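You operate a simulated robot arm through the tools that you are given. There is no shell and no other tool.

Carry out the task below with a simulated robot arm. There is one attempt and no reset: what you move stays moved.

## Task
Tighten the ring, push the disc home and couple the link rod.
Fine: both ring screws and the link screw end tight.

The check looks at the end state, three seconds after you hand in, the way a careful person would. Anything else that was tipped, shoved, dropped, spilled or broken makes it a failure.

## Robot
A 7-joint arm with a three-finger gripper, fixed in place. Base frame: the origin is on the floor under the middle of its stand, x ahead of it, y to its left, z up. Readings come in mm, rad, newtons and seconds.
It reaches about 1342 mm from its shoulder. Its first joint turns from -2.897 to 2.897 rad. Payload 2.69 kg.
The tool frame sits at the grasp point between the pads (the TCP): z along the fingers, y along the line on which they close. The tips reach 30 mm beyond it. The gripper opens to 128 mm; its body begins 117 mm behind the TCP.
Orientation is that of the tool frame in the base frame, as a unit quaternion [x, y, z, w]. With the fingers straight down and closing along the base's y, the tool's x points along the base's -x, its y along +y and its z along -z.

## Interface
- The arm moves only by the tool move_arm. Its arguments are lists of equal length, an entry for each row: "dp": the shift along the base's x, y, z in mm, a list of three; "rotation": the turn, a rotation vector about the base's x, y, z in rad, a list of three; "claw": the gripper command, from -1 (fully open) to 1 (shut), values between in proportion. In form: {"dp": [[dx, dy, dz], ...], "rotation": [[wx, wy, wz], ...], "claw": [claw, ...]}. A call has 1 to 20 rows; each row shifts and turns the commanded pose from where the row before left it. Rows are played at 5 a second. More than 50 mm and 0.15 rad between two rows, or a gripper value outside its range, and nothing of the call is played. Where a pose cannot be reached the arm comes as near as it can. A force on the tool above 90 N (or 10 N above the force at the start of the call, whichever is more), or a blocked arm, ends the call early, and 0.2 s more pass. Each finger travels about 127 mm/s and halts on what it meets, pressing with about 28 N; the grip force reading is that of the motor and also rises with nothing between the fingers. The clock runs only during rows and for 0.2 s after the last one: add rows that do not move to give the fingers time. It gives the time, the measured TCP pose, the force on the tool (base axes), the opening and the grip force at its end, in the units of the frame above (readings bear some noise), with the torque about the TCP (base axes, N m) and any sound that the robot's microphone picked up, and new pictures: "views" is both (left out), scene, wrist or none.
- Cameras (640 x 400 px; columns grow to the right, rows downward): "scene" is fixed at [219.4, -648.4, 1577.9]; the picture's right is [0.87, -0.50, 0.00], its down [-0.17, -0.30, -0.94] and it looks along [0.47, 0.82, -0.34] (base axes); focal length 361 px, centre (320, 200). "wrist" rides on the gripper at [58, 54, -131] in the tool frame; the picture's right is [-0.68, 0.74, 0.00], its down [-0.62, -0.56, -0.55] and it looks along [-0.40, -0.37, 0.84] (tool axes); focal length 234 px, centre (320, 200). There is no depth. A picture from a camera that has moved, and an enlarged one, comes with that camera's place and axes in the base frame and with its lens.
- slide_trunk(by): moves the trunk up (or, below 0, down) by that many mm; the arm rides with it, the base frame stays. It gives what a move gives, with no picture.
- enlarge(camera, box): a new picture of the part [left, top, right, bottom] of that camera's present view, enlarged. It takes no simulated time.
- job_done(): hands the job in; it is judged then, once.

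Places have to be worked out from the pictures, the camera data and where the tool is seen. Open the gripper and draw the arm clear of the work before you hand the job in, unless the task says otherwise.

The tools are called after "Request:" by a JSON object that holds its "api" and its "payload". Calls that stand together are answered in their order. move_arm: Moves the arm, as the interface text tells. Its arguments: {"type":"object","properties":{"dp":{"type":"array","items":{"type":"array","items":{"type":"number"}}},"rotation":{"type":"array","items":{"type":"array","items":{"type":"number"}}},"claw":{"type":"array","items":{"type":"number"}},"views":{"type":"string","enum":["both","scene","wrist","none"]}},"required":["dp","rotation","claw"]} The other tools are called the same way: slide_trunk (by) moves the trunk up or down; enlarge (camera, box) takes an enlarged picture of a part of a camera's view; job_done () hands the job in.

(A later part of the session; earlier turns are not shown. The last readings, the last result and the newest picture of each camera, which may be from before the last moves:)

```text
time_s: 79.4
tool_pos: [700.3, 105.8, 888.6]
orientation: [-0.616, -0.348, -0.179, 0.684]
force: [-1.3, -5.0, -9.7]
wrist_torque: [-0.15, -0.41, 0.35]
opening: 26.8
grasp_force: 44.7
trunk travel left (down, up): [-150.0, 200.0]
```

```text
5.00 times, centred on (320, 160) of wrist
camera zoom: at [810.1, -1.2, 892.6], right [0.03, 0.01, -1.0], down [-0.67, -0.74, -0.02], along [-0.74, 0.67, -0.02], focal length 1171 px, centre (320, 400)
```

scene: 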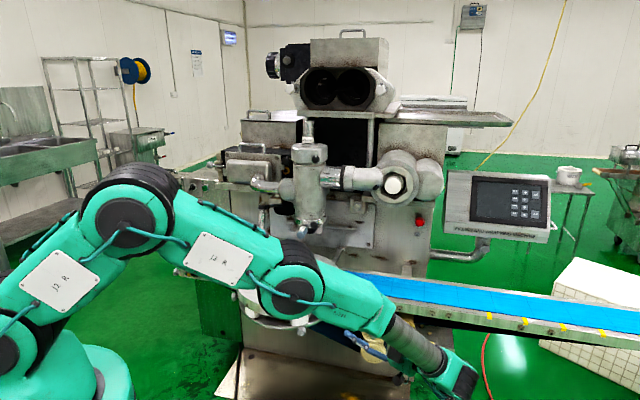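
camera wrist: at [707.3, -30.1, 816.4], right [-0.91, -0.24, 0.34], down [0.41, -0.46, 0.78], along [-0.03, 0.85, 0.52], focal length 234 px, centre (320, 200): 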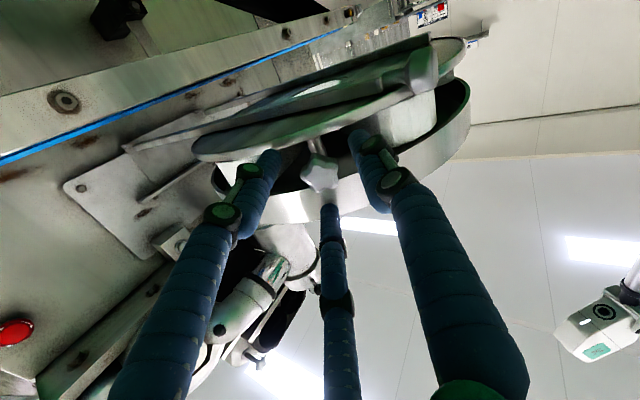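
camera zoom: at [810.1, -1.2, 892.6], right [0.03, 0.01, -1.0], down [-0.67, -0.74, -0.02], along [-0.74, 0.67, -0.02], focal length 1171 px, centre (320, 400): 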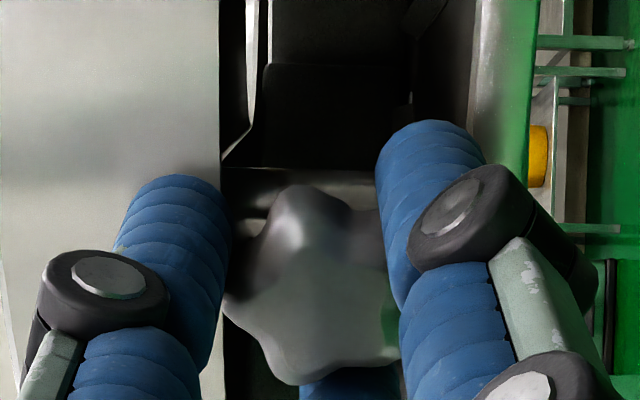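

Slipping at ~0.4–0.5 N·m, as with the left one. I'll do the same regrip test to verify the knob is at its end.

Request:
{"api": "move_arm", "payload": {"dp": [[0, 0, 0], [0, 0, 0], [0, 0, 0], [0, 0, 0], [0, 0, 0], [0, 0, 0], [0, 0, 0], [0, 0, 0], [0, 0, 0], [0, 0, 0], [0, 0, 0], [0, 0, 0], [0, 0, 0]], "rotation": [[0, 0, 0], [0, 0, 0], [0.036, -0.14, 0], [0.036, -0.14, 0], [0.036, -0.14, 0], [0.036, -0.14, 0], [0.036, -0.14, 0], [0.036, -0.14, 0], [0, 0, 0], [0, 0, 0], [0, 0, 0], [0, 0, 0], [0, 0, 0]], "claw": [0.1, 0.1, 0.1, 0.1, 0.1, 0.1, 0.1, 0.1, 0.1, 0.4, 0.7, 1, 1], "views": "none"}}

Request:
{"api": "enlarge", "payload": {"camera": "wrist", "box": [280, 120, 360, 200]}}

Request:
{"api": "move_arm", "payload": {"dp": [[0, 0, 0], [0, 0, 0], [0, 0, 0], [0, 0, 0], [0, 0, 0], [0, 0, 0]], "rotation": [[-0.036, 0.14, 0], [-0.036, 0.14, 0], [-0.036, 0.14, 0], [-0.036, 0.14, 0], [-0.036, 0.14, 0], [-0.036, 0.14, 0]], "claw": [1, 1, 1, 1, 1, 1], "views": "none"}}

Request:
{"api": "enlarge", "payload": {"camera": "wrist", "box": [280, 120, 360, 200]}}

```text
time_s: 82.2
tool_pos: [702.2, 105.1, 889.0]
orientation: [0.414, 0.576, 0.451, -0.542]
force: [4.0, -13.0, -3.2]
wrist_torque: [-0.17, -0.02, -0.1]
opening: 26.5
grasp_force: 45.1
trunk travel left (down, up): [-150.0, 200.0]
```

```text
5.00 times, centred on (320, 160) of wrist
camera zoom: at [781.3, -9.7, 952.6], right [0.76, 0.19, -0.62], down [-0.37, -0.66, -0.65], along [-0.54, 0.72, -0.43], focal length 1171 px, centre (320, 400)
```

zoom: 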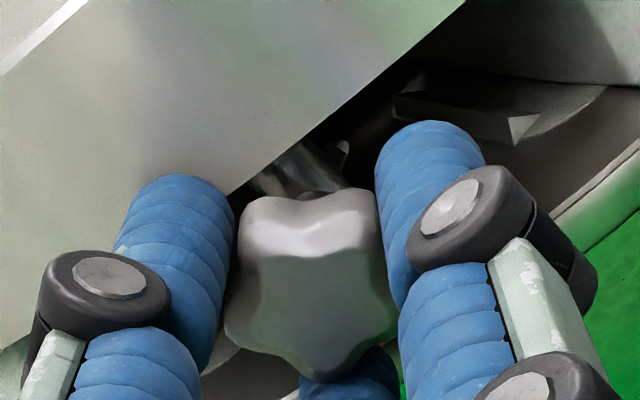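

```text
time_s: 83.6
tool_pos: [700.7, 105.5, 890.1]
orientation: [-0.616, -0.348, -0.18, 0.683]
force: [1.7, -6.5, -10.6]
wrist_torque: [-0.01, -0.39, 0.12]
opening: 26.9
grasp_force: 45.0
trunk travel left (down, up): [-150.0, 200.0]
```

```text
5.00 times, centred on (320, 160) of wrist
camera zoom: at [809.7, -1.3, 892.6], right [0.03, 0.01, -1.0], down [-0.67, -0.74, -0.02], along [-0.74, 0.67, -0.02], focal length 1171 px, centre (320, 400)
```

zoom: 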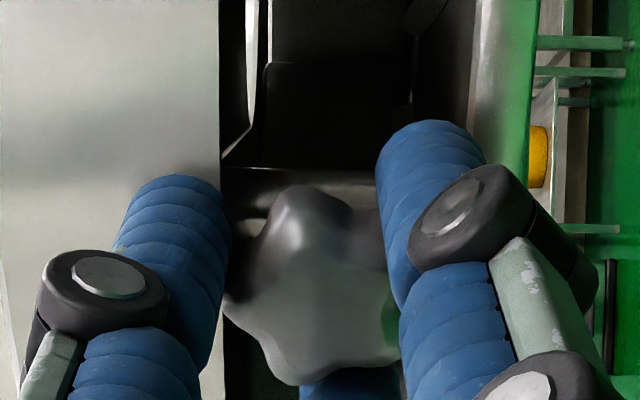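

Identical picture again, so the right ring screw is tight too. I'll open, back off along the axis and unroll the wrist to mid-range.

Request:
{"api": "move_arm", "payload": {"dp": [[0, 0, 0], [0, 0, 0], [5, -19.4, 0], [5, -19.4, 0], [5, -19.4, 0], [5, -19.4, 0], [5, -19.4, 0], [0, 0, 0], [0, 0, 0], [0, 0, 0], [0, 0, 0], [0, 0, 0], [0, 0, 0], [0, 0, 0], [0, 0, 0], [0, 0, 0], [0, 0, 0]], "rotation": [[0, 0, 0], [0, 0, 0], [0, 0, 0], [0, 0, 0], [0, 0, 0], [0, 0, 0], [0, 0, 0], [0.036, -0.14, 0], [0.036, -0.14, 0], [0.036, -0.14, 0], [0.036, -0.14, 0], [0.036, -0.14, 0], [0.036, -0.14, 0], [0.036, -0.14, 0], [0.036, -0.14, 0], [0.036, -0.14, 0], [0.036, -0.14, 0]], "claw": [0.1, 0.1, 0.1, 0.1, 0.1, 0.1, 0.1, 0.1, 0.1, 0.1, 0.1, 0.1, 0.1, 0.1, 0.1, 0.1, 0.1], "views": "both"}}

```text
time_s: 87.2
tool_pos: [726.2, 8.3, 889.8]
orientation: [0.233, 0.67, 0.588, -0.389]
force: [-0.9, -0.4, -0.3]
wrist_torque: [-0.03, 0.02, -0.04]
opening: 57.6
grasp_force: 0.0
trunk travel left (down, up): [-150.0, 200.0]
camera wrist: at [764.6, -116.4, 969.7], right [0.96, 0.25, -0.09], down [0.06, -0.55, -0.83], along [-0.25, 0.8, -0.55], focal length 234 px, centre (320, 200)
```

scene: 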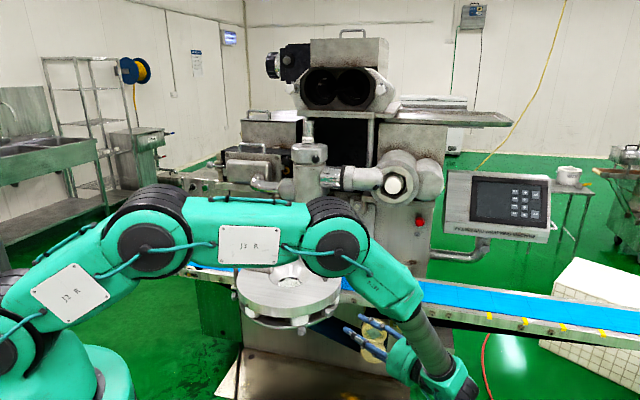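
wrist: 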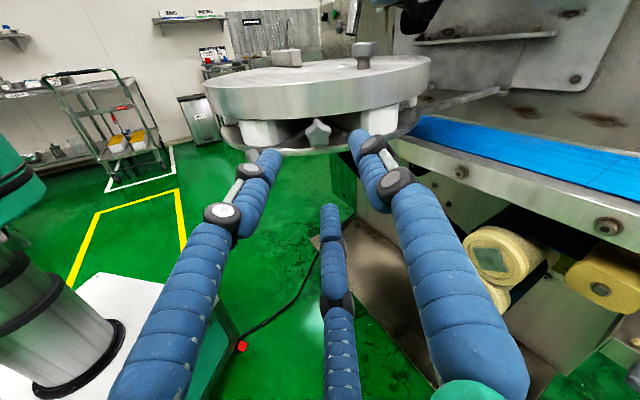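

The view is upright now. I'll zoom at the disc to see the front knob, lower plate and rails from the right side.

Request:
{"api": "enlarge", "payload": {"camera": "wrist", "box": [190, 30, 520, 200]}}

Request:
{"api": "enlarge", "payload": {"camera": "wrist", "box": [230, 110, 310, 180]}}

Request:
{"api": "enlarge", "payload": {"camera": "scene", "box": [230, 260, 350, 340]}}

```text
1.94 times, centred on (355, 115) of wrist
camera zoom: at [764.6, -116.4, 969.7], right [0.96, 0.25, -0.09], down [0.06, -0.55, -0.83], along [-0.25, 0.8, -0.55], focal length 454 px, centre (252, 365)
```

zoom: 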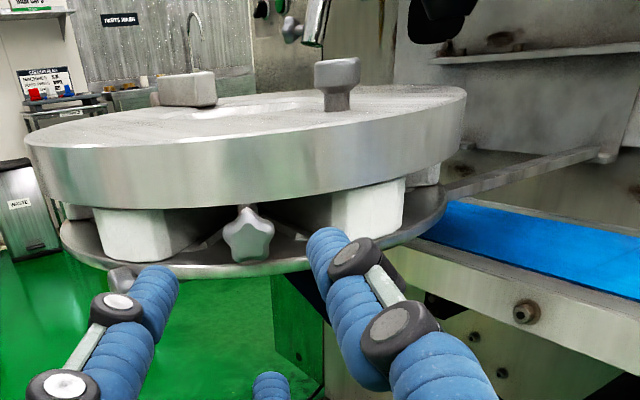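

```text
5.71 times, centred on (270, 145) of wrist
camera zoom: at [764.6, -116.4, 969.7], right [0.96, 0.25, -0.09], down [0.06, -0.55, -0.83], along [-0.25, 0.8, -0.55], focal length 1338 px, centre (606, 514)
```

zoom: 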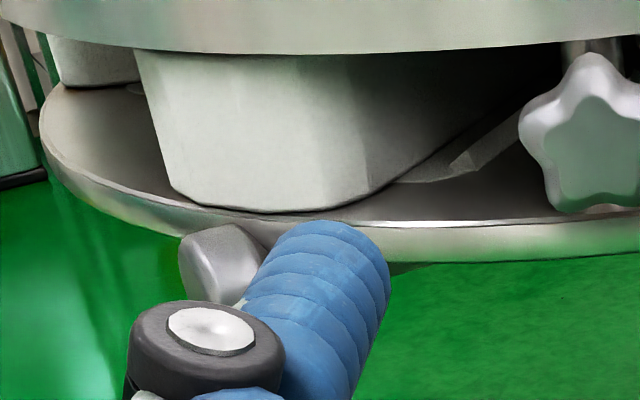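

```text
5.00 times, centred on (290, 300) of scene
camera zoom: at [219.4, -648.4, 1577.9], right [0.87, -0.5, 0.0], down [-0.17, -0.3, -0.94], along [0.47, 0.82, -0.34], focal length 1805 px, centre (470, -300)
```

zoom: 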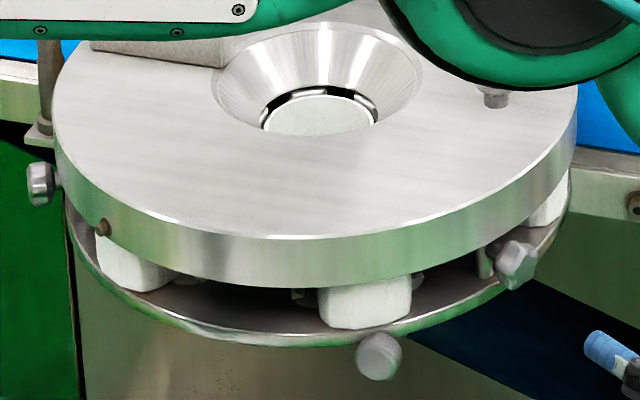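

The disc unit looks undisturbed. To push it home I'll go to the front: first reverse to the raised, pitched-down pose.

Request:
{"api": "move_arm", "payload": {"dp": [[-6, -12, 20.6], [-8, -12, 20.6], [-10, -10, 20.6], [-12, -8, 20.6], [-12, -6, 20.6], [-12, -6, 20.6], [-12, -6, 20.6], [-12, -6, 20.6]], "rotation": [[-0.128, -0.033, 0], [-0.128, -0.033, 0], [-0.128, -0.033, 0], [-0.128, -0.033, 0], [-0.128, -0.033, 0], [-0.128, -0.033, 0], [-0.128, -0.033, 0], [-0.128, -0.033, 0]], "claw": [0.1, 0.1, 0.3, 0.5, 0.8, 1, 1, 1], "views": "scene"}}

```text
time_s: 89.0
tool_pos: [641.2, -57.2, 1054.0]
orientation: [0.318, 0.914, 0.21, -0.138]
force: [0.4, -0.8, -0.3]
wrist_torque: [0.02, 0.0, 0.02]
opening: 2.2
grasp_force: 27.8
trunk travel left (down, up): [-150.0, 200.0]
```

scene: 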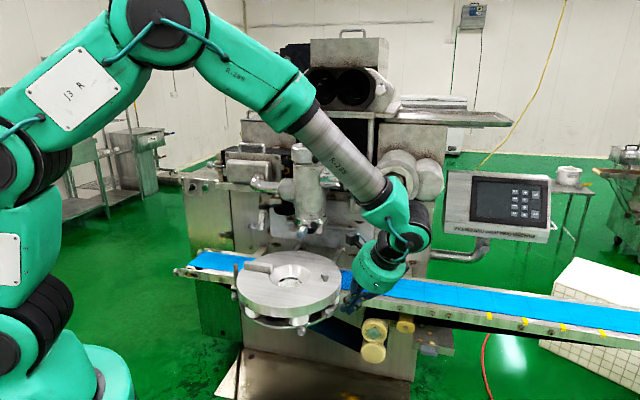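

I'll yaw back to face the machine squarely (heading u ≈ (0.70, 0.716)) in front of the disc.

Request:
{"api": "move_arm", "payload": {"dp": [[-25, 14, -2], [-25, 14, -2], [-25, 14, -2], [-25, 14, -2], [-25, 14, -2], [-25, 14, -2], [-25, 14, 0], [-25, 14, 0]], "rotation": [[0, 0, -0.1275], [0, 0, -0.1275], [0, 0, -0.1275], [0, 0, -0.1275], [0, 0, -0.1275], [0, 0, -0.1275], [0, 0, -0.1275], [0, 0, -0.1275]], "claw": [1, 1, 1, 1, 1, 1, 1, 1], "views": "both"}}

```text
time_s: 90.8
tool_pos: [441.7, 55.4, 1043.8]
orientation: [0.725, 0.642, 0.251, -0.018]
force: [0.1, -1.3, 0.1]
wrist_torque: [0.05, 0.08, 0.03]
opening: 2.1
grasp_force: 28.0
trunk travel left (down, up): [-150.0, 200.0]
camera wrist: at [450.9, 52.8, 1197.1], right [0.66, -0.75, -0.04], down [-0.75, -0.66, 0.07], along [-0.08, -0.02, -1.0], focal length 234 px, centre (320, 200)
```

scene: 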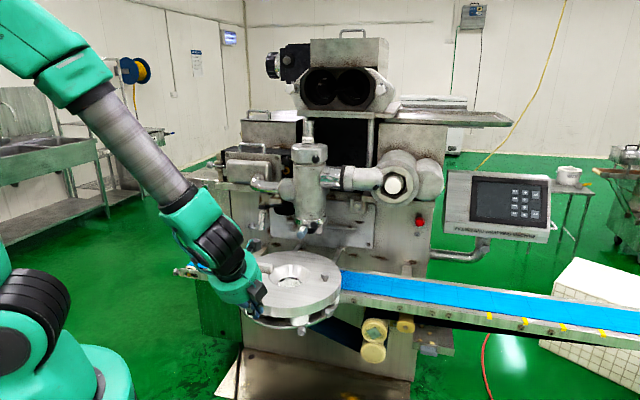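
wrist: 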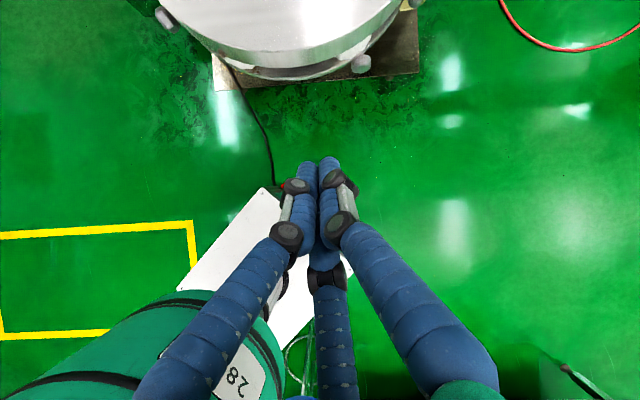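

A helpful top-down view: image up is the "in" direction. I'll zoom at the disc's front edge to align the push.

Request:
{"api": "enlarge", "payload": {"camera": "wrist", "box": [140, 0, 440, 190]}}

Request:
{"api": "enlarge", "payload": {"camera": "scene", "box": [200, 230, 360, 340]}}

```text
2.11 times, centred on (290, 95) of wrist
camera zoom: at [450.9, 52.8, 1197.1], right [0.66, -0.75, -0.04], down [-0.75, -0.66, 0.07], along [-0.08, -0.02, -1.0], focal length 493 px, centre (383, 421)
```

zoom: 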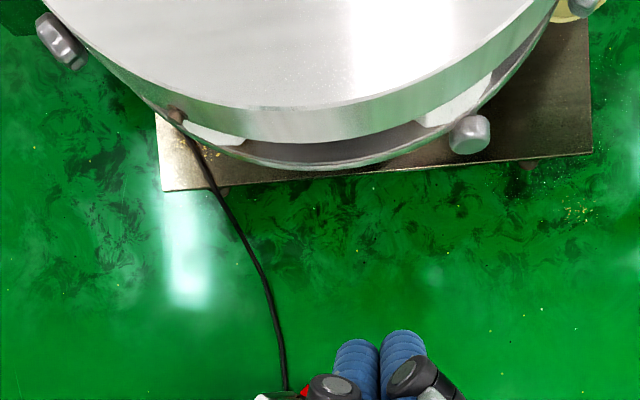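

```text
3.64 times, centred on (280, 285) of scene
camera zoom: at [219.4, -648.4, 1577.9], right [0.87, -0.5, 0.0], down [-0.17, -0.3, -0.94], along [0.47, 0.82, -0.34], focal length 1313 px, centre (466, -109)
```

zoom: 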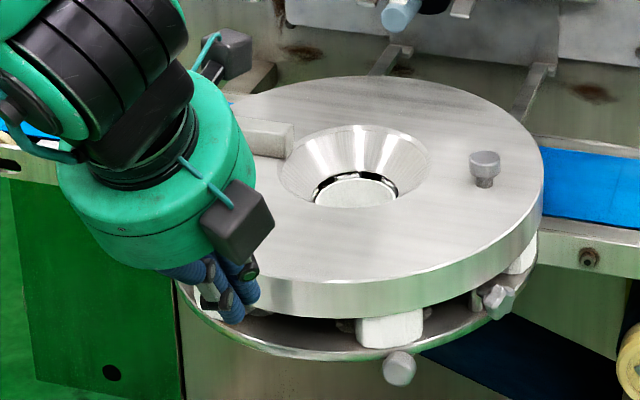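

The rim's front point is at about (529, 184) with the push direction u through the centre. I'll descend with a bit more pitch and check reachability before contact.

Request:
{"api": "move_arm", "payload": {"dp": [[8, 12, -25], [8, 12, -25], [8, 12, -25], [8, 12, -20]], "rotation": [[0.075, -0.073, 0], [0.075, -0.073, 0], [0.075, -0.073, 0], [0.075, -0.073, 0]], "claw": [1, 1, 1, 1], "views": "both"}}

```text
time_s: 91.8
tool_pos: [473.0, 105.2, 948.7]
orientation: [0.669, 0.593, 0.447, -0.032]
force: [-0.7, -0.4, 1.0]
wrist_torque: [-0.04, 0.04, -0.04]
opening: 2.1
grasp_force: 27.5
trunk travel left (down, up): [-150.0, 200.0]
camera wrist: at [437.4, 56.4, 1090.9], right [0.68, -0.73, -0.07], down [-0.71, -0.62, -0.34], along [0.2, 0.28, -0.94], focal length 234 px, centre (320, 200)
```

scene: 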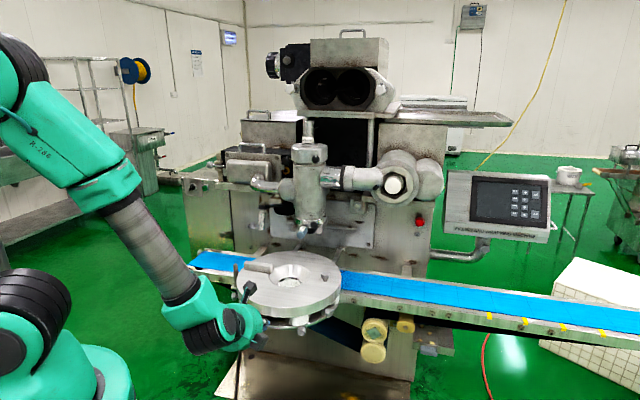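
wrist: 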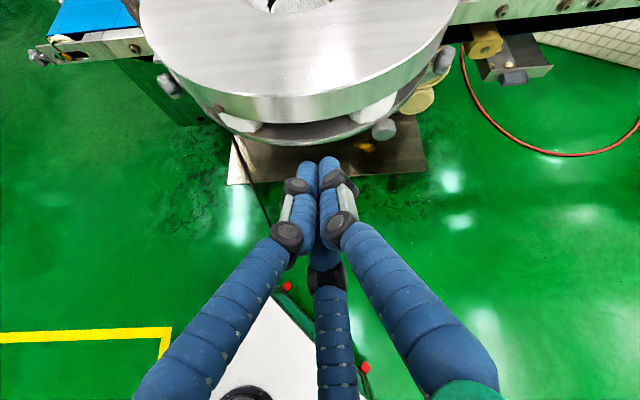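

Reachable with a good pitch (tool axis ≈ (0.56, 0.57, −0.60)). I'll shift 15 mm left to line up with the disc's centre, lower to rim height and come close.

Request:
{"api": "move_arm", "payload": {"dp": [[-10.7, 10.5, -18], [8.4, 8.6, 0], [8.4, 8.6, 0], [8.4, 8.6, 0]], "rotation": [[0, 0, 0], [0, 0, 0], [0, 0, 0], [0, 0, 0]], "claw": [1, 1, 1, 1], "views": "both"}}

Request:
{"api": "enlarge", "payload": {"camera": "wrist", "box": [120, 0, 480, 220]}}

Request:
{"api": "enlarge", "payload": {"camera": "scene", "box": [210, 260, 330, 350]}}

```text
time_s: 92.8
tool_pos: [488.7, 139.4, 929.5]
orientation: [0.669, 0.593, 0.446, -0.033]
force: [-0.6, -0.1, 0.0]
wrist_torque: [0.02, -0.01, -0.01]
opening: 2.2
grasp_force: 27.2
trunk travel left (down, up): [-150.0, 200.0]
camera wrist: at [453.2, 93.4, 1072.0], right [0.68, -0.73, -0.07], down [-0.71, -0.62, -0.34], along [0.2, 0.28, -0.94], focal length 234 px, centre (320, 200)
```

scene: 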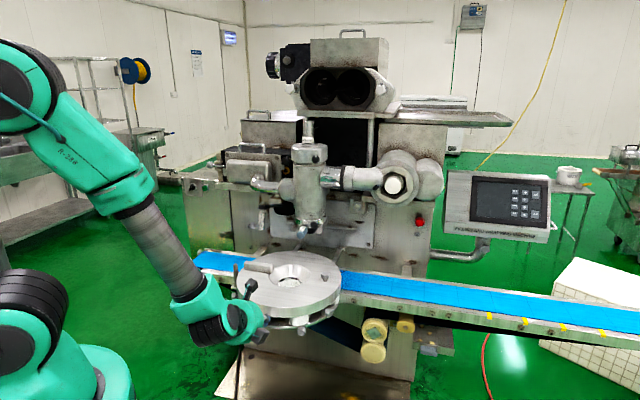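
wrist: 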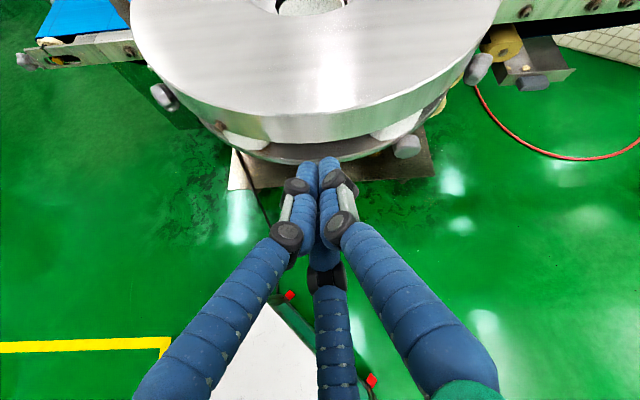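

```text
1.78 times, centred on (300, 110) of wrist
camera zoom: at [453.2, 93.4, 1072.0], right [0.68, -0.73, -0.07], down [-0.71, -0.62, -0.34], along [0.2, 0.28, -0.94], focal length 416 px, centre (356, 360)
```

zoom: 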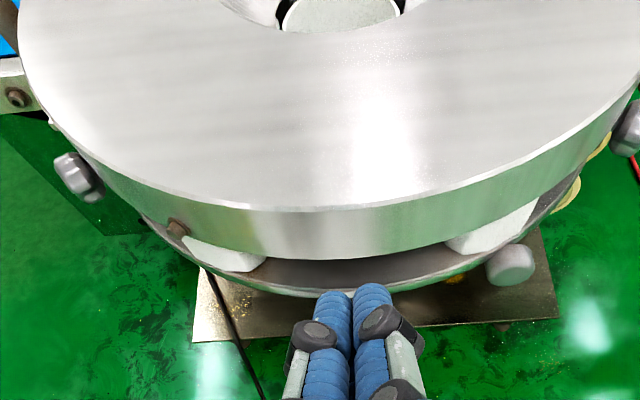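

```text
4.44 times, centred on (270, 305) of scene
camera zoom: at [219.4, -648.4, 1577.9], right [0.87, -0.5, 0.0], down [-0.17, -0.3, -0.94], along [0.47, 0.82, -0.34], focal length 1605 px, centre (542, -267)
```

zoom: 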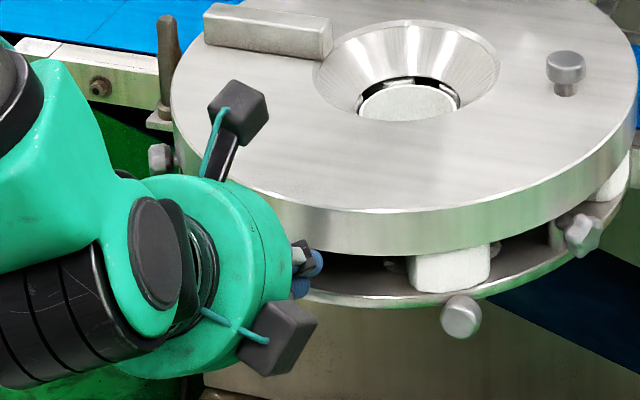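

Lined up within ~2 mm laterally, tips at z ≈ 912, about 30 mm short of the rim. I'll advance along u in small steps to make contact.

Request:
{"api": "move_arm", "payload": {"dp": [[7, 7.2, 0], [7, 7.2, 0], [7, 7.2, 0], [7, 7.2, 0], [3.5, 3.6, 0]], "rotation": [[0, 0, 0], [0, 0, 0], [0, 0, 0], [0, 0, 0], [0, 0, 0]], "claw": [1, 1, 1, 1, 1], "views": "both"}}

Request:
{"api": "enlarge", "payload": {"camera": "wrist", "box": [120, 0, 480, 220]}}

```text
time_s: 94.0
tool_pos: [519.0, 172.2, 929.4]
orientation: [0.669, 0.594, 0.446, -0.032]
force: [0.3, 0.0, -0.1]
wrist_torque: [-0.05, 0.03, -0.03]
opening: 2.0
grasp_force: 27.9
trunk travel left (down, up): [-150.0, 200.0]
camera wrist: at [484.0, 124.8, 1072.0], right [0.68, -0.73, -0.07], down [-0.71, -0.62, -0.34], along [0.2, 0.28, -0.94], focal length 234 px, centre (320, 200)
```

scene: 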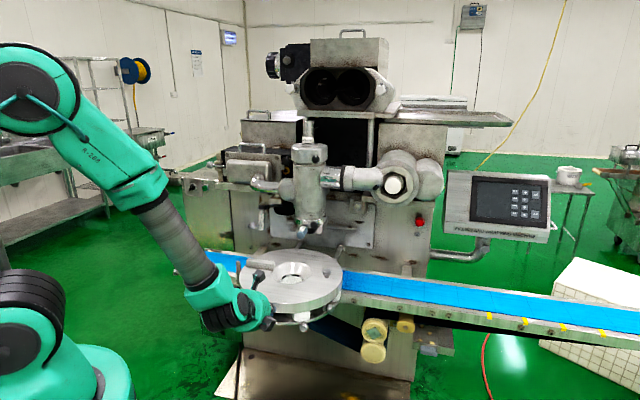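
wrist: 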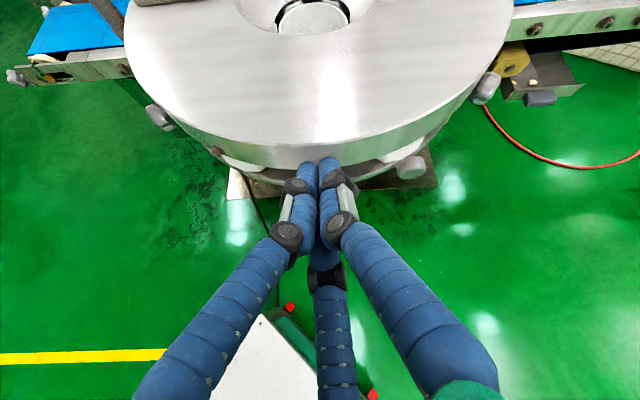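

```text
1.78 times, centred on (300, 110) of wrist
camera zoom: at [484.0, 124.8, 1072.0], right [0.68, -0.73, -0.07], down [-0.71, -0.62, -0.34], along [0.2, 0.28, -0.94], focal length 416 px, centre (356, 360)
```

zoom: 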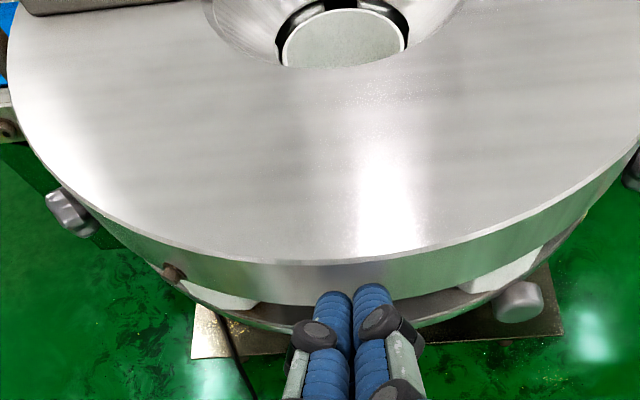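

The star knob has moved ~18 mm inward: the disc slides with very little force. I'll keep pushing gently and watch for yaw.

Request:
{"api": "move_arm", "payload": {"dp": [[5.6, 5.7, 0], [5.6, 5.7, 0], [5.6, 5.7, 0], [5.6, 5.7, 0], [5.6, 5.7, 0], [5.6, 5.7, 0]], "rotation": [[0, 0, 0], [0, 0, 0], [0, 0, 0], [0, 0, 0], [0, 0, 0], [0, 0, 0]], "claw": [1, 1, 1, 1, 1, 1], "views": "both"}}

Request:
{"api": "enlarge", "payload": {"camera": "scene", "box": [210, 200, 370, 340]}}

```text
time_s: 95.4
tool_pos: [553.5, 205.7, 928.8]
orientation: [0.669, 0.593, 0.447, -0.032]
force: [0.3, 0.7, 0.6]
wrist_torque: [-0.01, -0.01, 0.03]
opening: 2.1
grasp_force: 27.9
trunk travel left (down, up): [-150.0, 200.0]
camera wrist: at [517.9, 158.8, 1072.1], right [0.68, -0.73, -0.07], down [-0.71, -0.62, -0.34], along [0.2, 0.28, -0.94], focal length 234 px, centre (320, 200)
```

scene: 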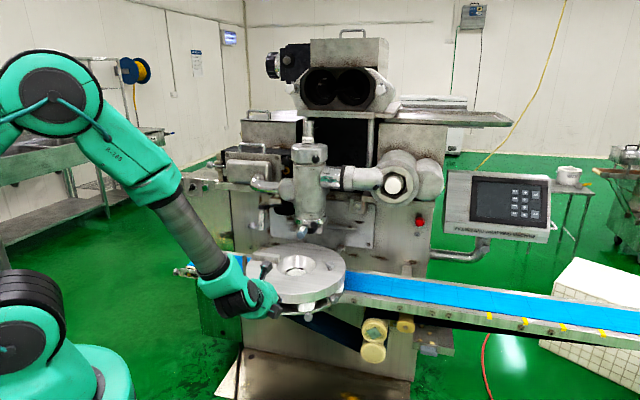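
wrist: 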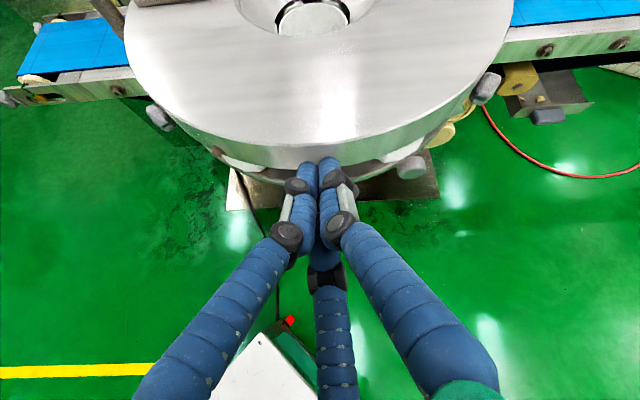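

```text
2.86 times, centred on (290, 270) of scene
camera zoom: at [219.4, -648.4, 1577.9], right [0.87, -0.5, 0.0], down [-0.17, -0.3, -0.94], along [0.47, 0.82, -0.34], focal length 1032 px, centre (406, 0)
```

zoom: 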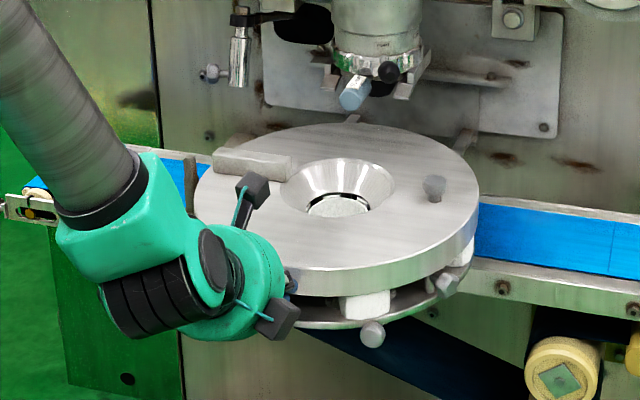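

The disc follows straight (same picture in the tool frame, no yaw). I'll push another ~96 mm.

Request:
{"api": "move_arm", "payload": {"dp": [[5.6, 5.7, 0], [5.6, 5.7, 0], [5.6, 5.7, 0], [5.6, 5.7, 0], [5.6, 5.7, 0], [5.6, 5.7, 0], [5.6, 5.7, 0], [5.6, 5.7, 0], [5.6, 5.7, 0], [5.6, 5.7, 0], [5.6, 5.7, 0], [5.6, 5.7, 0]], "rotation": [[0, 0, 0], [0, 0, 0], [0, 0, 0], [0, 0, 0], [0, 0, 0], [0, 0, 0], [0, 0, 0], [0, 0, 0], [0, 0, 0], [0, 0, 0], [0, 0, 0], [0, 0, 0]], "claw": [1, 1, 1, 1, 1, 1, 1, 1, 1, 1, 1, 1], "views": "both"}}

Request:
{"api": "enlarge", "payload": {"camera": "scene", "box": [210, 190, 370, 330]}}

```text
time_s: 98.0
tool_pos: [620.5, 273.4, 929.8]
orientation: [0.669, 0.593, 0.446, -0.033]
force: [-0.4, 0.3, -0.1]
wrist_torque: [0.02, 0.03, -0.02]
opening: 2.2
grasp_force: 28.2
trunk travel left (down, up): [-150.0, 200.0]
camera wrist: at [585.6, 226.9, 1072.7], right [0.68, -0.73, -0.07], down [-0.71, -0.62, -0.34], along [0.2, 0.28, -0.94], focal length 234 px, centre (320, 200)
```

scene: 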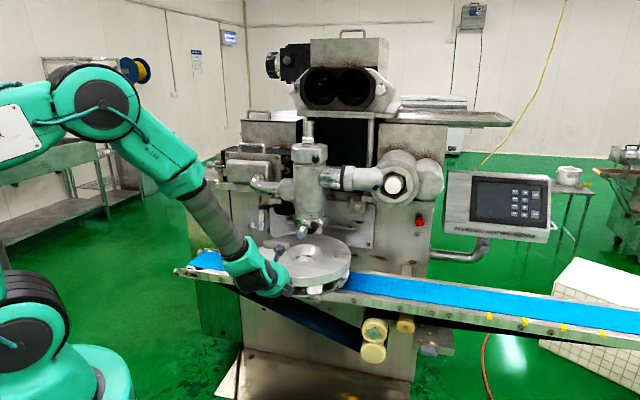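
wrist: 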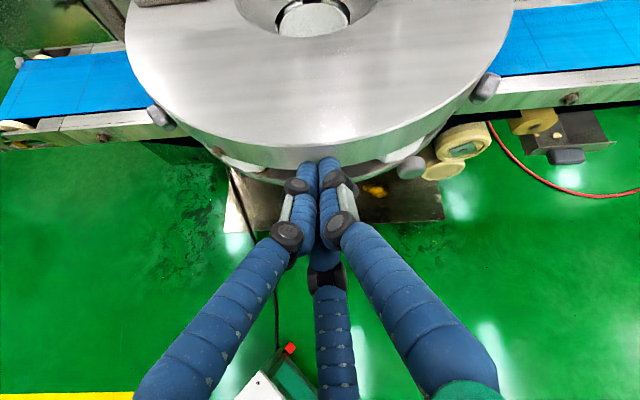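

```text
2.86 times, centred on (290, 260) of scene
camera zoom: at [219.4, -648.4, 1577.9], right [0.87, -0.5, 0.0], down [-0.17, -0.3, -0.94], along [0.47, 0.82, -0.34], focal length 1032 px, centre (406, 29)
```

zoom: 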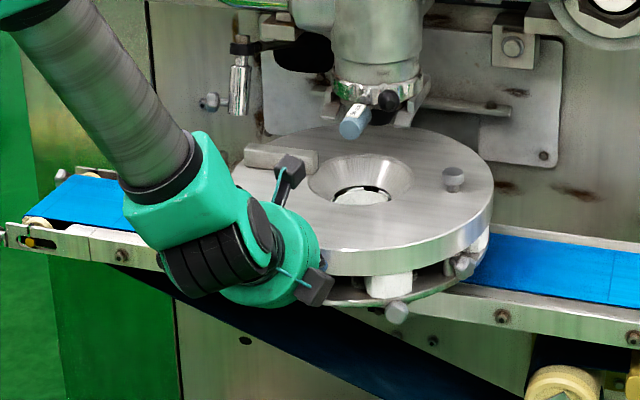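

Still moving freely. About 88 mm should remain; I'll push 64 mm more and then finish in small steps.

Request:
{"api": "move_arm", "payload": {"dp": [[5.6, 5.7, 0], [5.6, 5.7, 0], [5.6, 5.7, 0], [5.6, 5.7, 0], [5.6, 5.7, 0], [5.6, 5.7, 0], [5.6, 5.7, 0], [5.6, 5.7, 0]], "rotation": [[0, 0, 0], [0, 0, 0], [0, 0, 0], [0, 0, 0], [0, 0, 0], [0, 0, 0], [0, 0, 0], [0, 0, 0]], "claw": [1, 1, 1, 1, 1, 1, 1, 1], "views": "both"}}

Request:
{"api": "enlarge", "payload": {"camera": "scene", "box": [230, 180, 370, 310]}}

```text
time_s: 99.8
tool_pos: [664.8, 319.5, 930.0]
orientation: [0.669, 0.593, 0.446, -0.032]
force: [0.5, 0.6, -0.7]
wrist_torque: [-0.01, 0.0, -0.02]
opening: 2.5
grasp_force: 28.7
trunk travel left (down, up): [-150.0, 200.0]
camera wrist: at [630.1, 273.7, 1072.7], right [0.68, -0.73, -0.07], down [-0.71, -0.62, -0.34], along [0.2, 0.28, -0.94], focal length 234 px, centre (320, 200)
```

scene: 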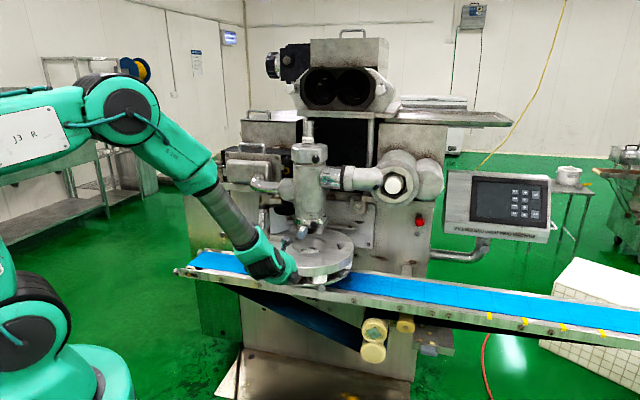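
wrist: 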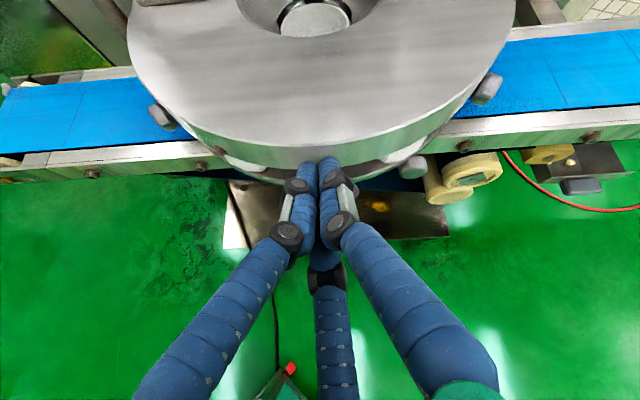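

```text
3.08 times, centred on (300, 245) of scene
camera zoom: at [219.4, -648.4, 1577.9], right [0.87, -0.5, 0.0], down [-0.17, -0.3, -0.94], along [0.47, 0.82, -0.34], focal length 1111 px, centre (382, 62)
```

zoom: 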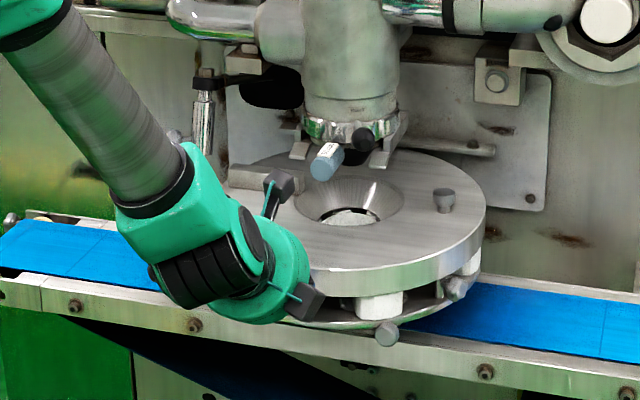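

Approaching home. I'll advance with 4 mm rows and watch for the stop.

Request:
{"api": "move_arm", "payload": {"dp": [[2.8, 2.87, 0], [2.8, 2.87, 0], [2.8, 2.87, 0], [2.8, 2.87, 0]], "rotation": [[0, 0, 0], [0, 0, 0], [0, 0, 0], [0, 0, 0]], "claw": [1, 1, 1, 1], "views": "none"}}

Request:
{"api": "move_arm", "payload": {"dp": [[2.8, 2.87, 0], [2.8, 2.87, 0]], "rotation": [[0, 0, 0], [0, 0, 0]], "claw": [1, 1], "views": "both"}}

Request:
{"api": "enlarge", "payload": {"camera": "scene", "box": [230, 180, 370, 310]}}

```text
time_s: 100.8
tool_pos: [674.3, 329.3, 928.7]
orientation: [0.67, 0.594, 0.445, -0.032]
force: [-19.1, -27.4, 7.9]
wrist_torque: [-0.11, -0.2, -0.39]
opening: 2.1
grasp_force: 28.5
trunk travel left (down, up): [-150.0, 200.0]
```

```text
time_s: 101.3
tool_pos: [674.0, 329.9, 921.4]
orientation: [0.673, 0.594, 0.441, -0.033]
force: [-26.9, -28.0, 7.1]
wrist_torque: [-0.2, -0.22, -0.32]
opening: 2.0
grasp_force: 28.4
trunk travel left (down, up): [-150.0, 200.0]
stopped in row 2: the force on the tool passed its limit at 98 N (the readings are from after the stop); the commanded pose is now the measured one
camera wrist: at [640.1, 283.4, 1066.2], right [0.67, -0.74, -0.07], down [-0.71, -0.62, -0.33], along [0.19, 0.27, -0.94], focal length 234 px, centre (320, 200)
```

scene: 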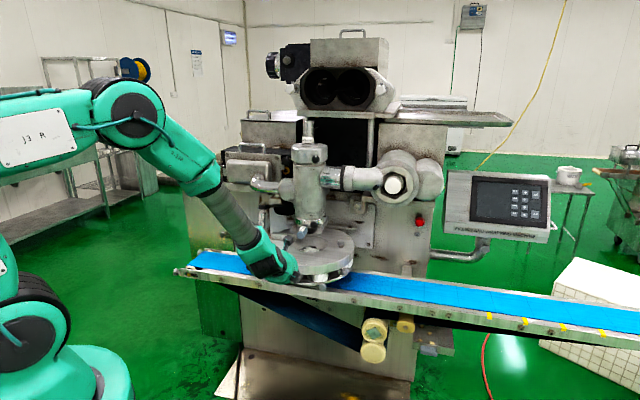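
wrist: 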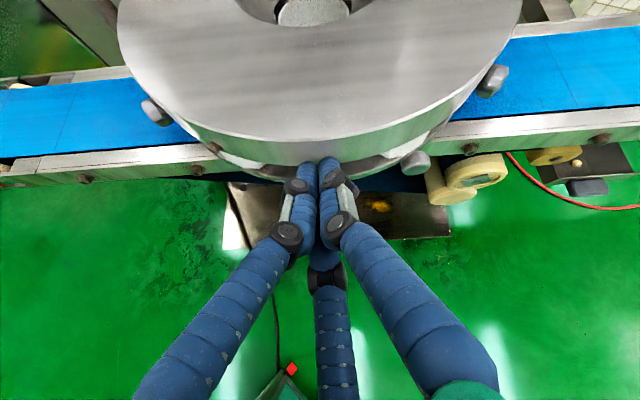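

```text
3.08 times, centred on (300, 245) of scene
camera zoom: at [219.4, -648.4, 1577.9], right [0.87, -0.5, 0.0], down [-0.17, -0.3, -0.94], along [0.47, 0.82, -0.34], focal length 1111 px, centre (382, 62)
```

zoom: 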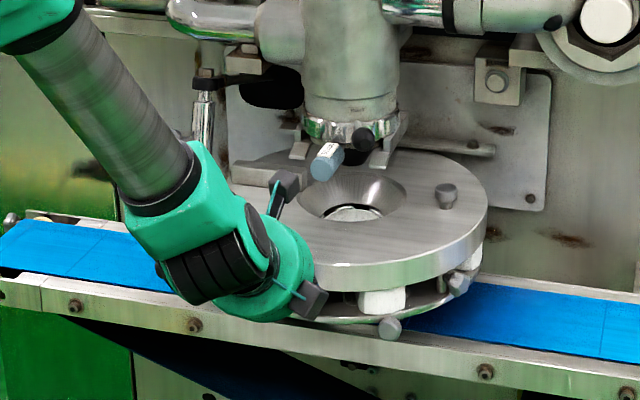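

A hard stop was met at about 239 mm of travel with 98 N, matching the expected home position. I'll back away and inspect.

Request:
{"api": "move_arm", "payload": {"dp": [[-7, -7.2, 0], [-7, -7.2, 0], [-10, -10, 5], [-12, -12, 10], [-12, -12, 15], [-12, -12, 20], [-12, -12, 20]], "rotation": [[0, 0, 0], [0, 0, 0], [0, 0, 0], [0, 0, 0], [0, 0, 0], [0, 0, 0], [0, 0, 0]], "claw": [1, 1, 1, 1, 1, 1, 1], "views": "both"}}

Request:
{"api": "enlarge", "payload": {"camera": "scene", "box": [240, 190, 360, 310]}}

Request:
{"api": "enlarge", "payload": {"camera": "wrist", "box": [100, 0, 500, 200]}}

```text
time_s: 102.9
tool_pos: [606.0, 259.5, 994.2]
orientation: [0.671, 0.594, 0.442, -0.033]
force: [0.0, -0.2, -0.1]
wrist_torque: [-0.04, 0.0, -0.01]
opening: 2.5
grasp_force: 27.6
trunk travel left (down, up): [-150.0, 200.0]
camera wrist: at [570.6, 213.7, 1137.9], right [0.67, -0.74, -0.07], down [-0.71, -0.62, -0.33], along [0.2, 0.27, -0.94], focal length 234 px, centre (320, 200)
```

scene: 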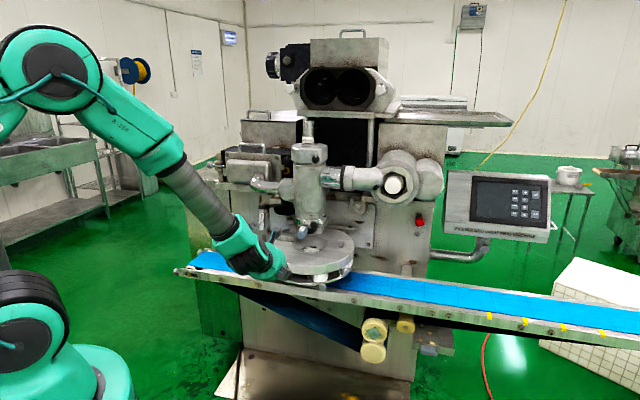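
wrist: 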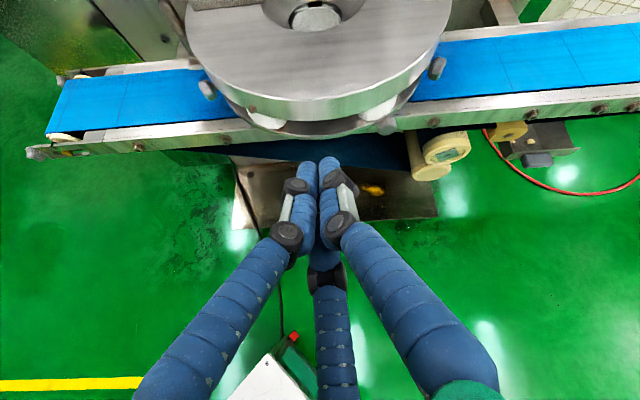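

```text
3.33 times, centred on (300, 250) of scene
camera zoom: at [219.4, -648.4, 1577.9], right [0.87, -0.5, 0.0], down [-0.17, -0.3, -0.94], along [0.47, 0.82, -0.34], focal length 1204 px, centre (387, 33)
```

zoom: 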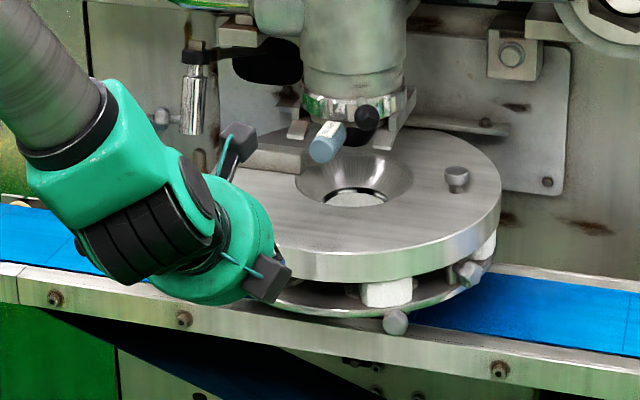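

```text
1.60 times, centred on (300, 100) of wrist
camera zoom: at [570.6, 213.7, 1137.9], right [0.67, -0.74, -0.07], down [-0.71, -0.62, -0.33], along [0.2, 0.27, -0.94], focal length 375 px, centre (352, 360)
```

zoom: 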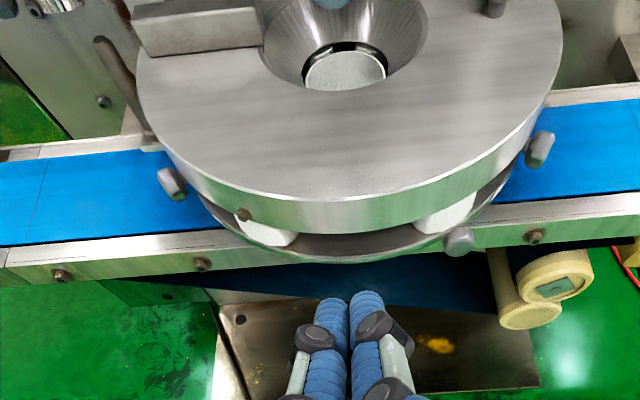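

The hole is coaxial with the column, so the disc is home. I'll lift the arm away and zoom in on the link tube and the pin.

Request:
{"api": "move_arm", "payload": {"dp": [[-15, -20, 30], [-15, -20, 30], [-15, -20, 30], [-15, -20, 30]], "rotation": [[0, 0, 0], [0, 0, 0], [0, 0, 0], [0, 0, 0]], "claw": [1, 1, 1, 1], "views": "both"}}

Request:
{"api": "enlarge", "payload": {"camera": "scene", "box": [245, 190, 305, 260]}}

Request:
{"api": "enlarge", "payload": {"camera": "wrist", "box": [100, 0, 340, 130]}}

```text
time_s: 103.9
tool_pos: [544.5, 178.9, 1114.5]
orientation: [0.672, 0.594, 0.441, -0.033]
force: [0.7, 0.2, 0.0]
wrist_torque: [0.02, 0.01, 0.05]
opening: 2.4
grasp_force: 28.4
trunk travel left (down, up): [-150.0, 200.0]
camera wrist: at [510.8, 132.5, 1258.6], right [0.67, -0.74, -0.07], down [-0.71, -0.62, -0.33], along [0.2, 0.27, -0.94], focal length 234 px, centre (320, 200)
```

scene: 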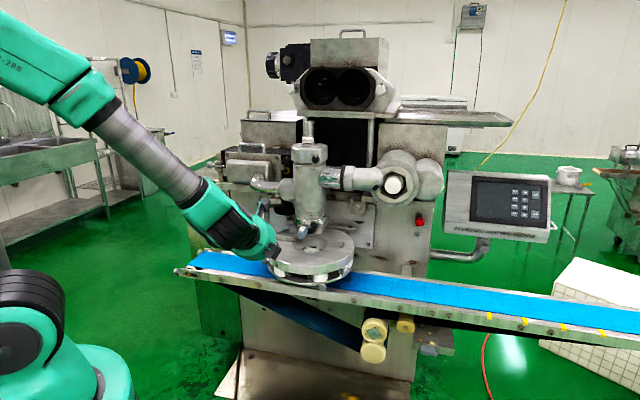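
wrist: 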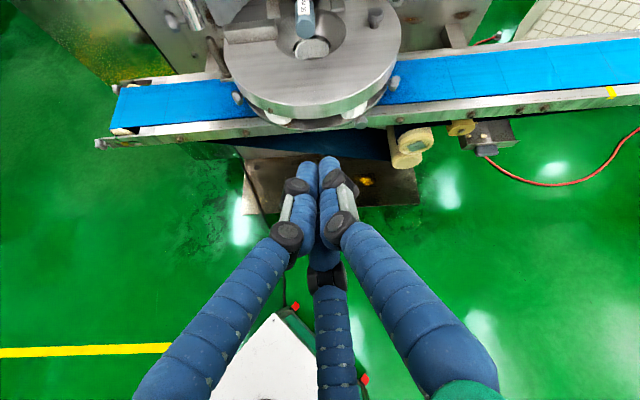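

```text
5.71 times, centred on (275, 225) of scene
camera zoom: at [219.4, -648.4, 1577.9], right [0.87, -0.5, 0.0], down [-0.17, -0.3, -0.94], along [0.47, 0.82, -0.34], focal length 2063 px, centre (577, 57)
```

zoom: 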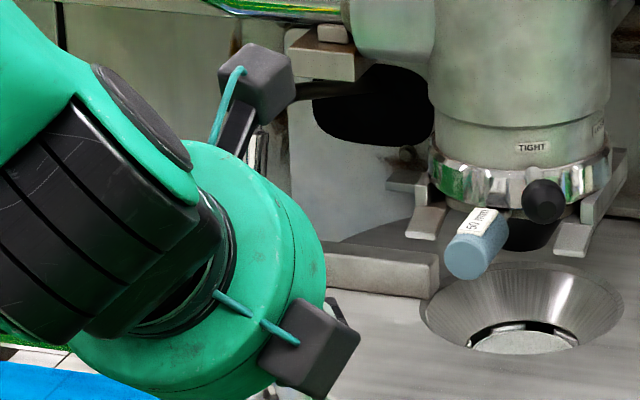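

```text
2.67 times, centred on (220, 65) of wrist
camera zoom: at [510.8, 132.5, 1258.6], right [0.67, -0.74, -0.07], down [-0.71, -0.62, -0.33], along [0.2, 0.27, -0.94], focal length 624 px, centre (587, 560)
```

zoom: 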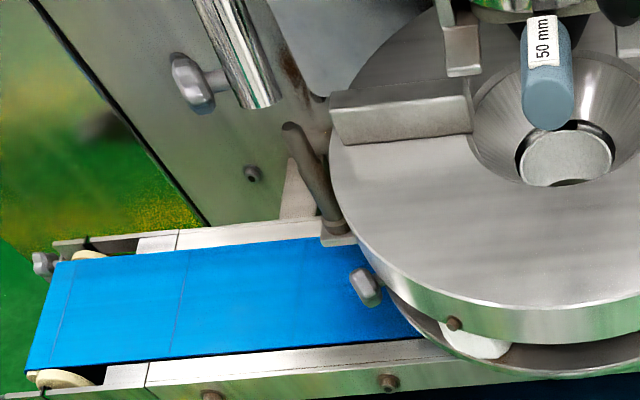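

I need the arm on the left side for the link anyway. I'll swing around at a safe height, yawing to face the link screw from the left.

Request:
{"api": "move_arm", "payload": {"dp": [[-10, 36, 4], [-10, 36, 4], [-10, 38, 4], [-10, 40, 4], [-10, 40, 4], [-8, 40, 4], [-5, 42, 4], [-2, 42, 4], [0, 42, 3], [0, 42, 3], [0, 42, 3], [0, 42, 3]], "rotation": [[0, 0, -0.131], [0, 0, -0.131], [0, 0, -0.131], [0, 0, -0.131], [0, 0, -0.131], [0, 0, -0.131], [0, 0, -0.131], [0, 0, -0.131], [0, 0, -0.131], [0, 0, -0.131], [0, 0, -0.131], [0, 0, -0.131]], "claw": [1, 1, 1, 1, 1, 1, 1, 1, 1, 1, 1, 1], "views": "both"}}

Request:
{"api": "enlarge", "payload": {"camera": "scene", "box": [245, 190, 305, 260]}}

```text
time_s: 106.7
tool_pos: [474.0, 651.4, 1305.0]
orientation: [0.906, -0.094, 0.356, 0.209]
force: [-1.0, -3.8, 3.9]
wrist_torque: [0.51, 0.12, 0.39]
opening: 2.0
grasp_force: 28.1
trunk travel left (down, up): [-150.0, 200.0]
stopped in row 12: the arm was blocked; the commanded pose is now the measured one
camera wrist: at [419.1, 659.9, 1448.3], right [-0.73, -0.64, -0.23], down [-0.6, 0.76, -0.24], along [0.33, -0.03, -0.94], focal length 234 px, centre (320, 200)
```

scene: 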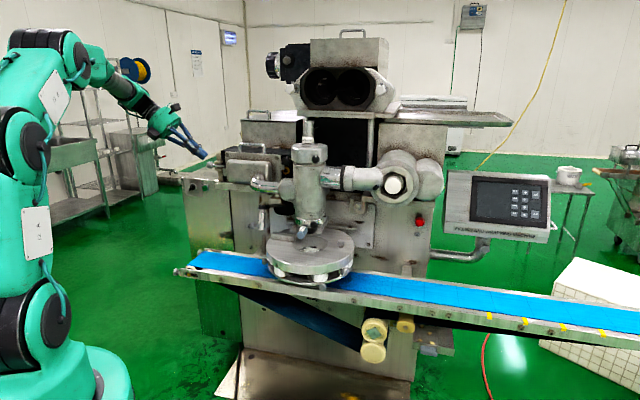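
wrist: 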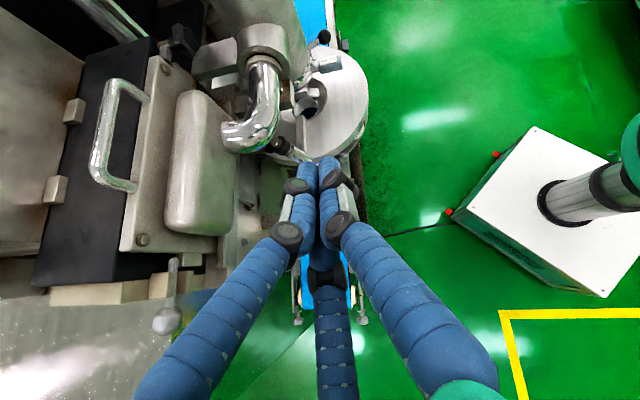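

```text
5.71 times, centred on (275, 225) of scene
camera zoom: at [219.4, -648.4, 1577.9], right [0.87, -0.5, 0.0], down [-0.17, -0.3, -0.94], along [0.47, 0.82, -0.34], focal length 2063 px, centre (577, 57)
```

zoom: 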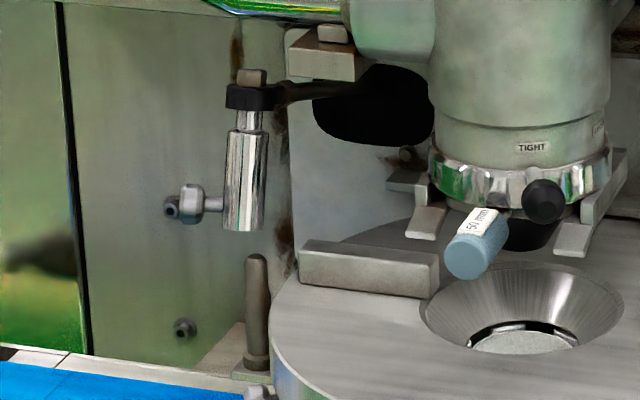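

The scene camera now sees tube and pin clearly. I'll zoom in to measure their alignment.

Request:
{"api": "enlarge", "payload": {"camera": "scene", "box": [258, 196, 282, 226]}}

Request:
{"api": "enlarge", "payload": {"camera": "scene", "box": [256, 224, 292, 264]}}

Request:
{"api": "enlarge", "payload": {"camera": "wrist", "box": [240, 60, 380, 200]}}

```text
13.33 times, centred on (270, 211) of scene
camera zoom: at [219.4, -648.4, 1577.9], right [0.87, -0.5, 0.0], down [-0.17, -0.3, -0.94], along [0.47, 0.82, -0.34], focal length 4814 px, centre (987, 53)
```

zoom: 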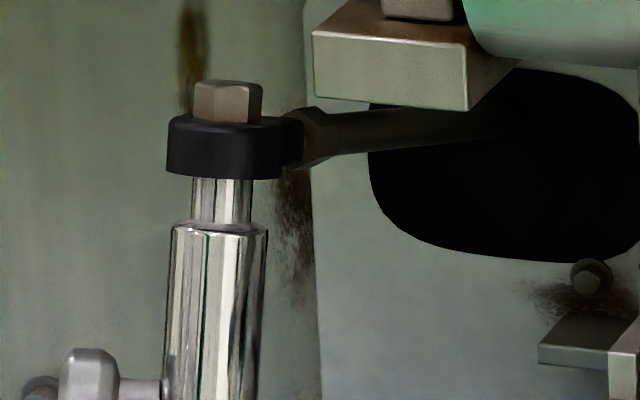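

```text
10.00 times, centred on (274, 244) of scene
camera zoom: at [219.4, -648.4, 1577.9], right [0.87, -0.5, 0.0], down [-0.17, -0.3, -0.94], along [0.47, 0.82, -0.34], focal length 3611 px, centre (780, -240)
```

zoom: 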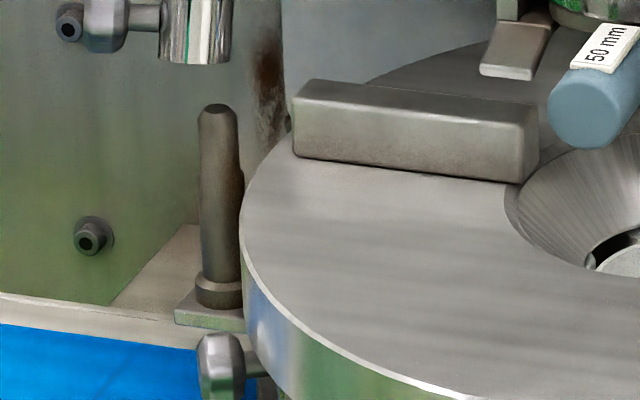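

```text
2.86 times, centred on (310, 130) of wrist
camera zoom: at [419.1, 659.9, 1448.3], right [-0.73, -0.64, -0.23], down [-0.6, 0.76, -0.24], along [0.33, -0.03, -0.94], focal length 669 px, centre (349, 400)
```

zoom: 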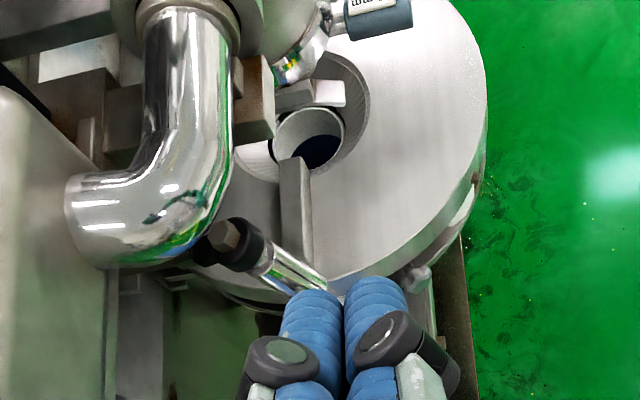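

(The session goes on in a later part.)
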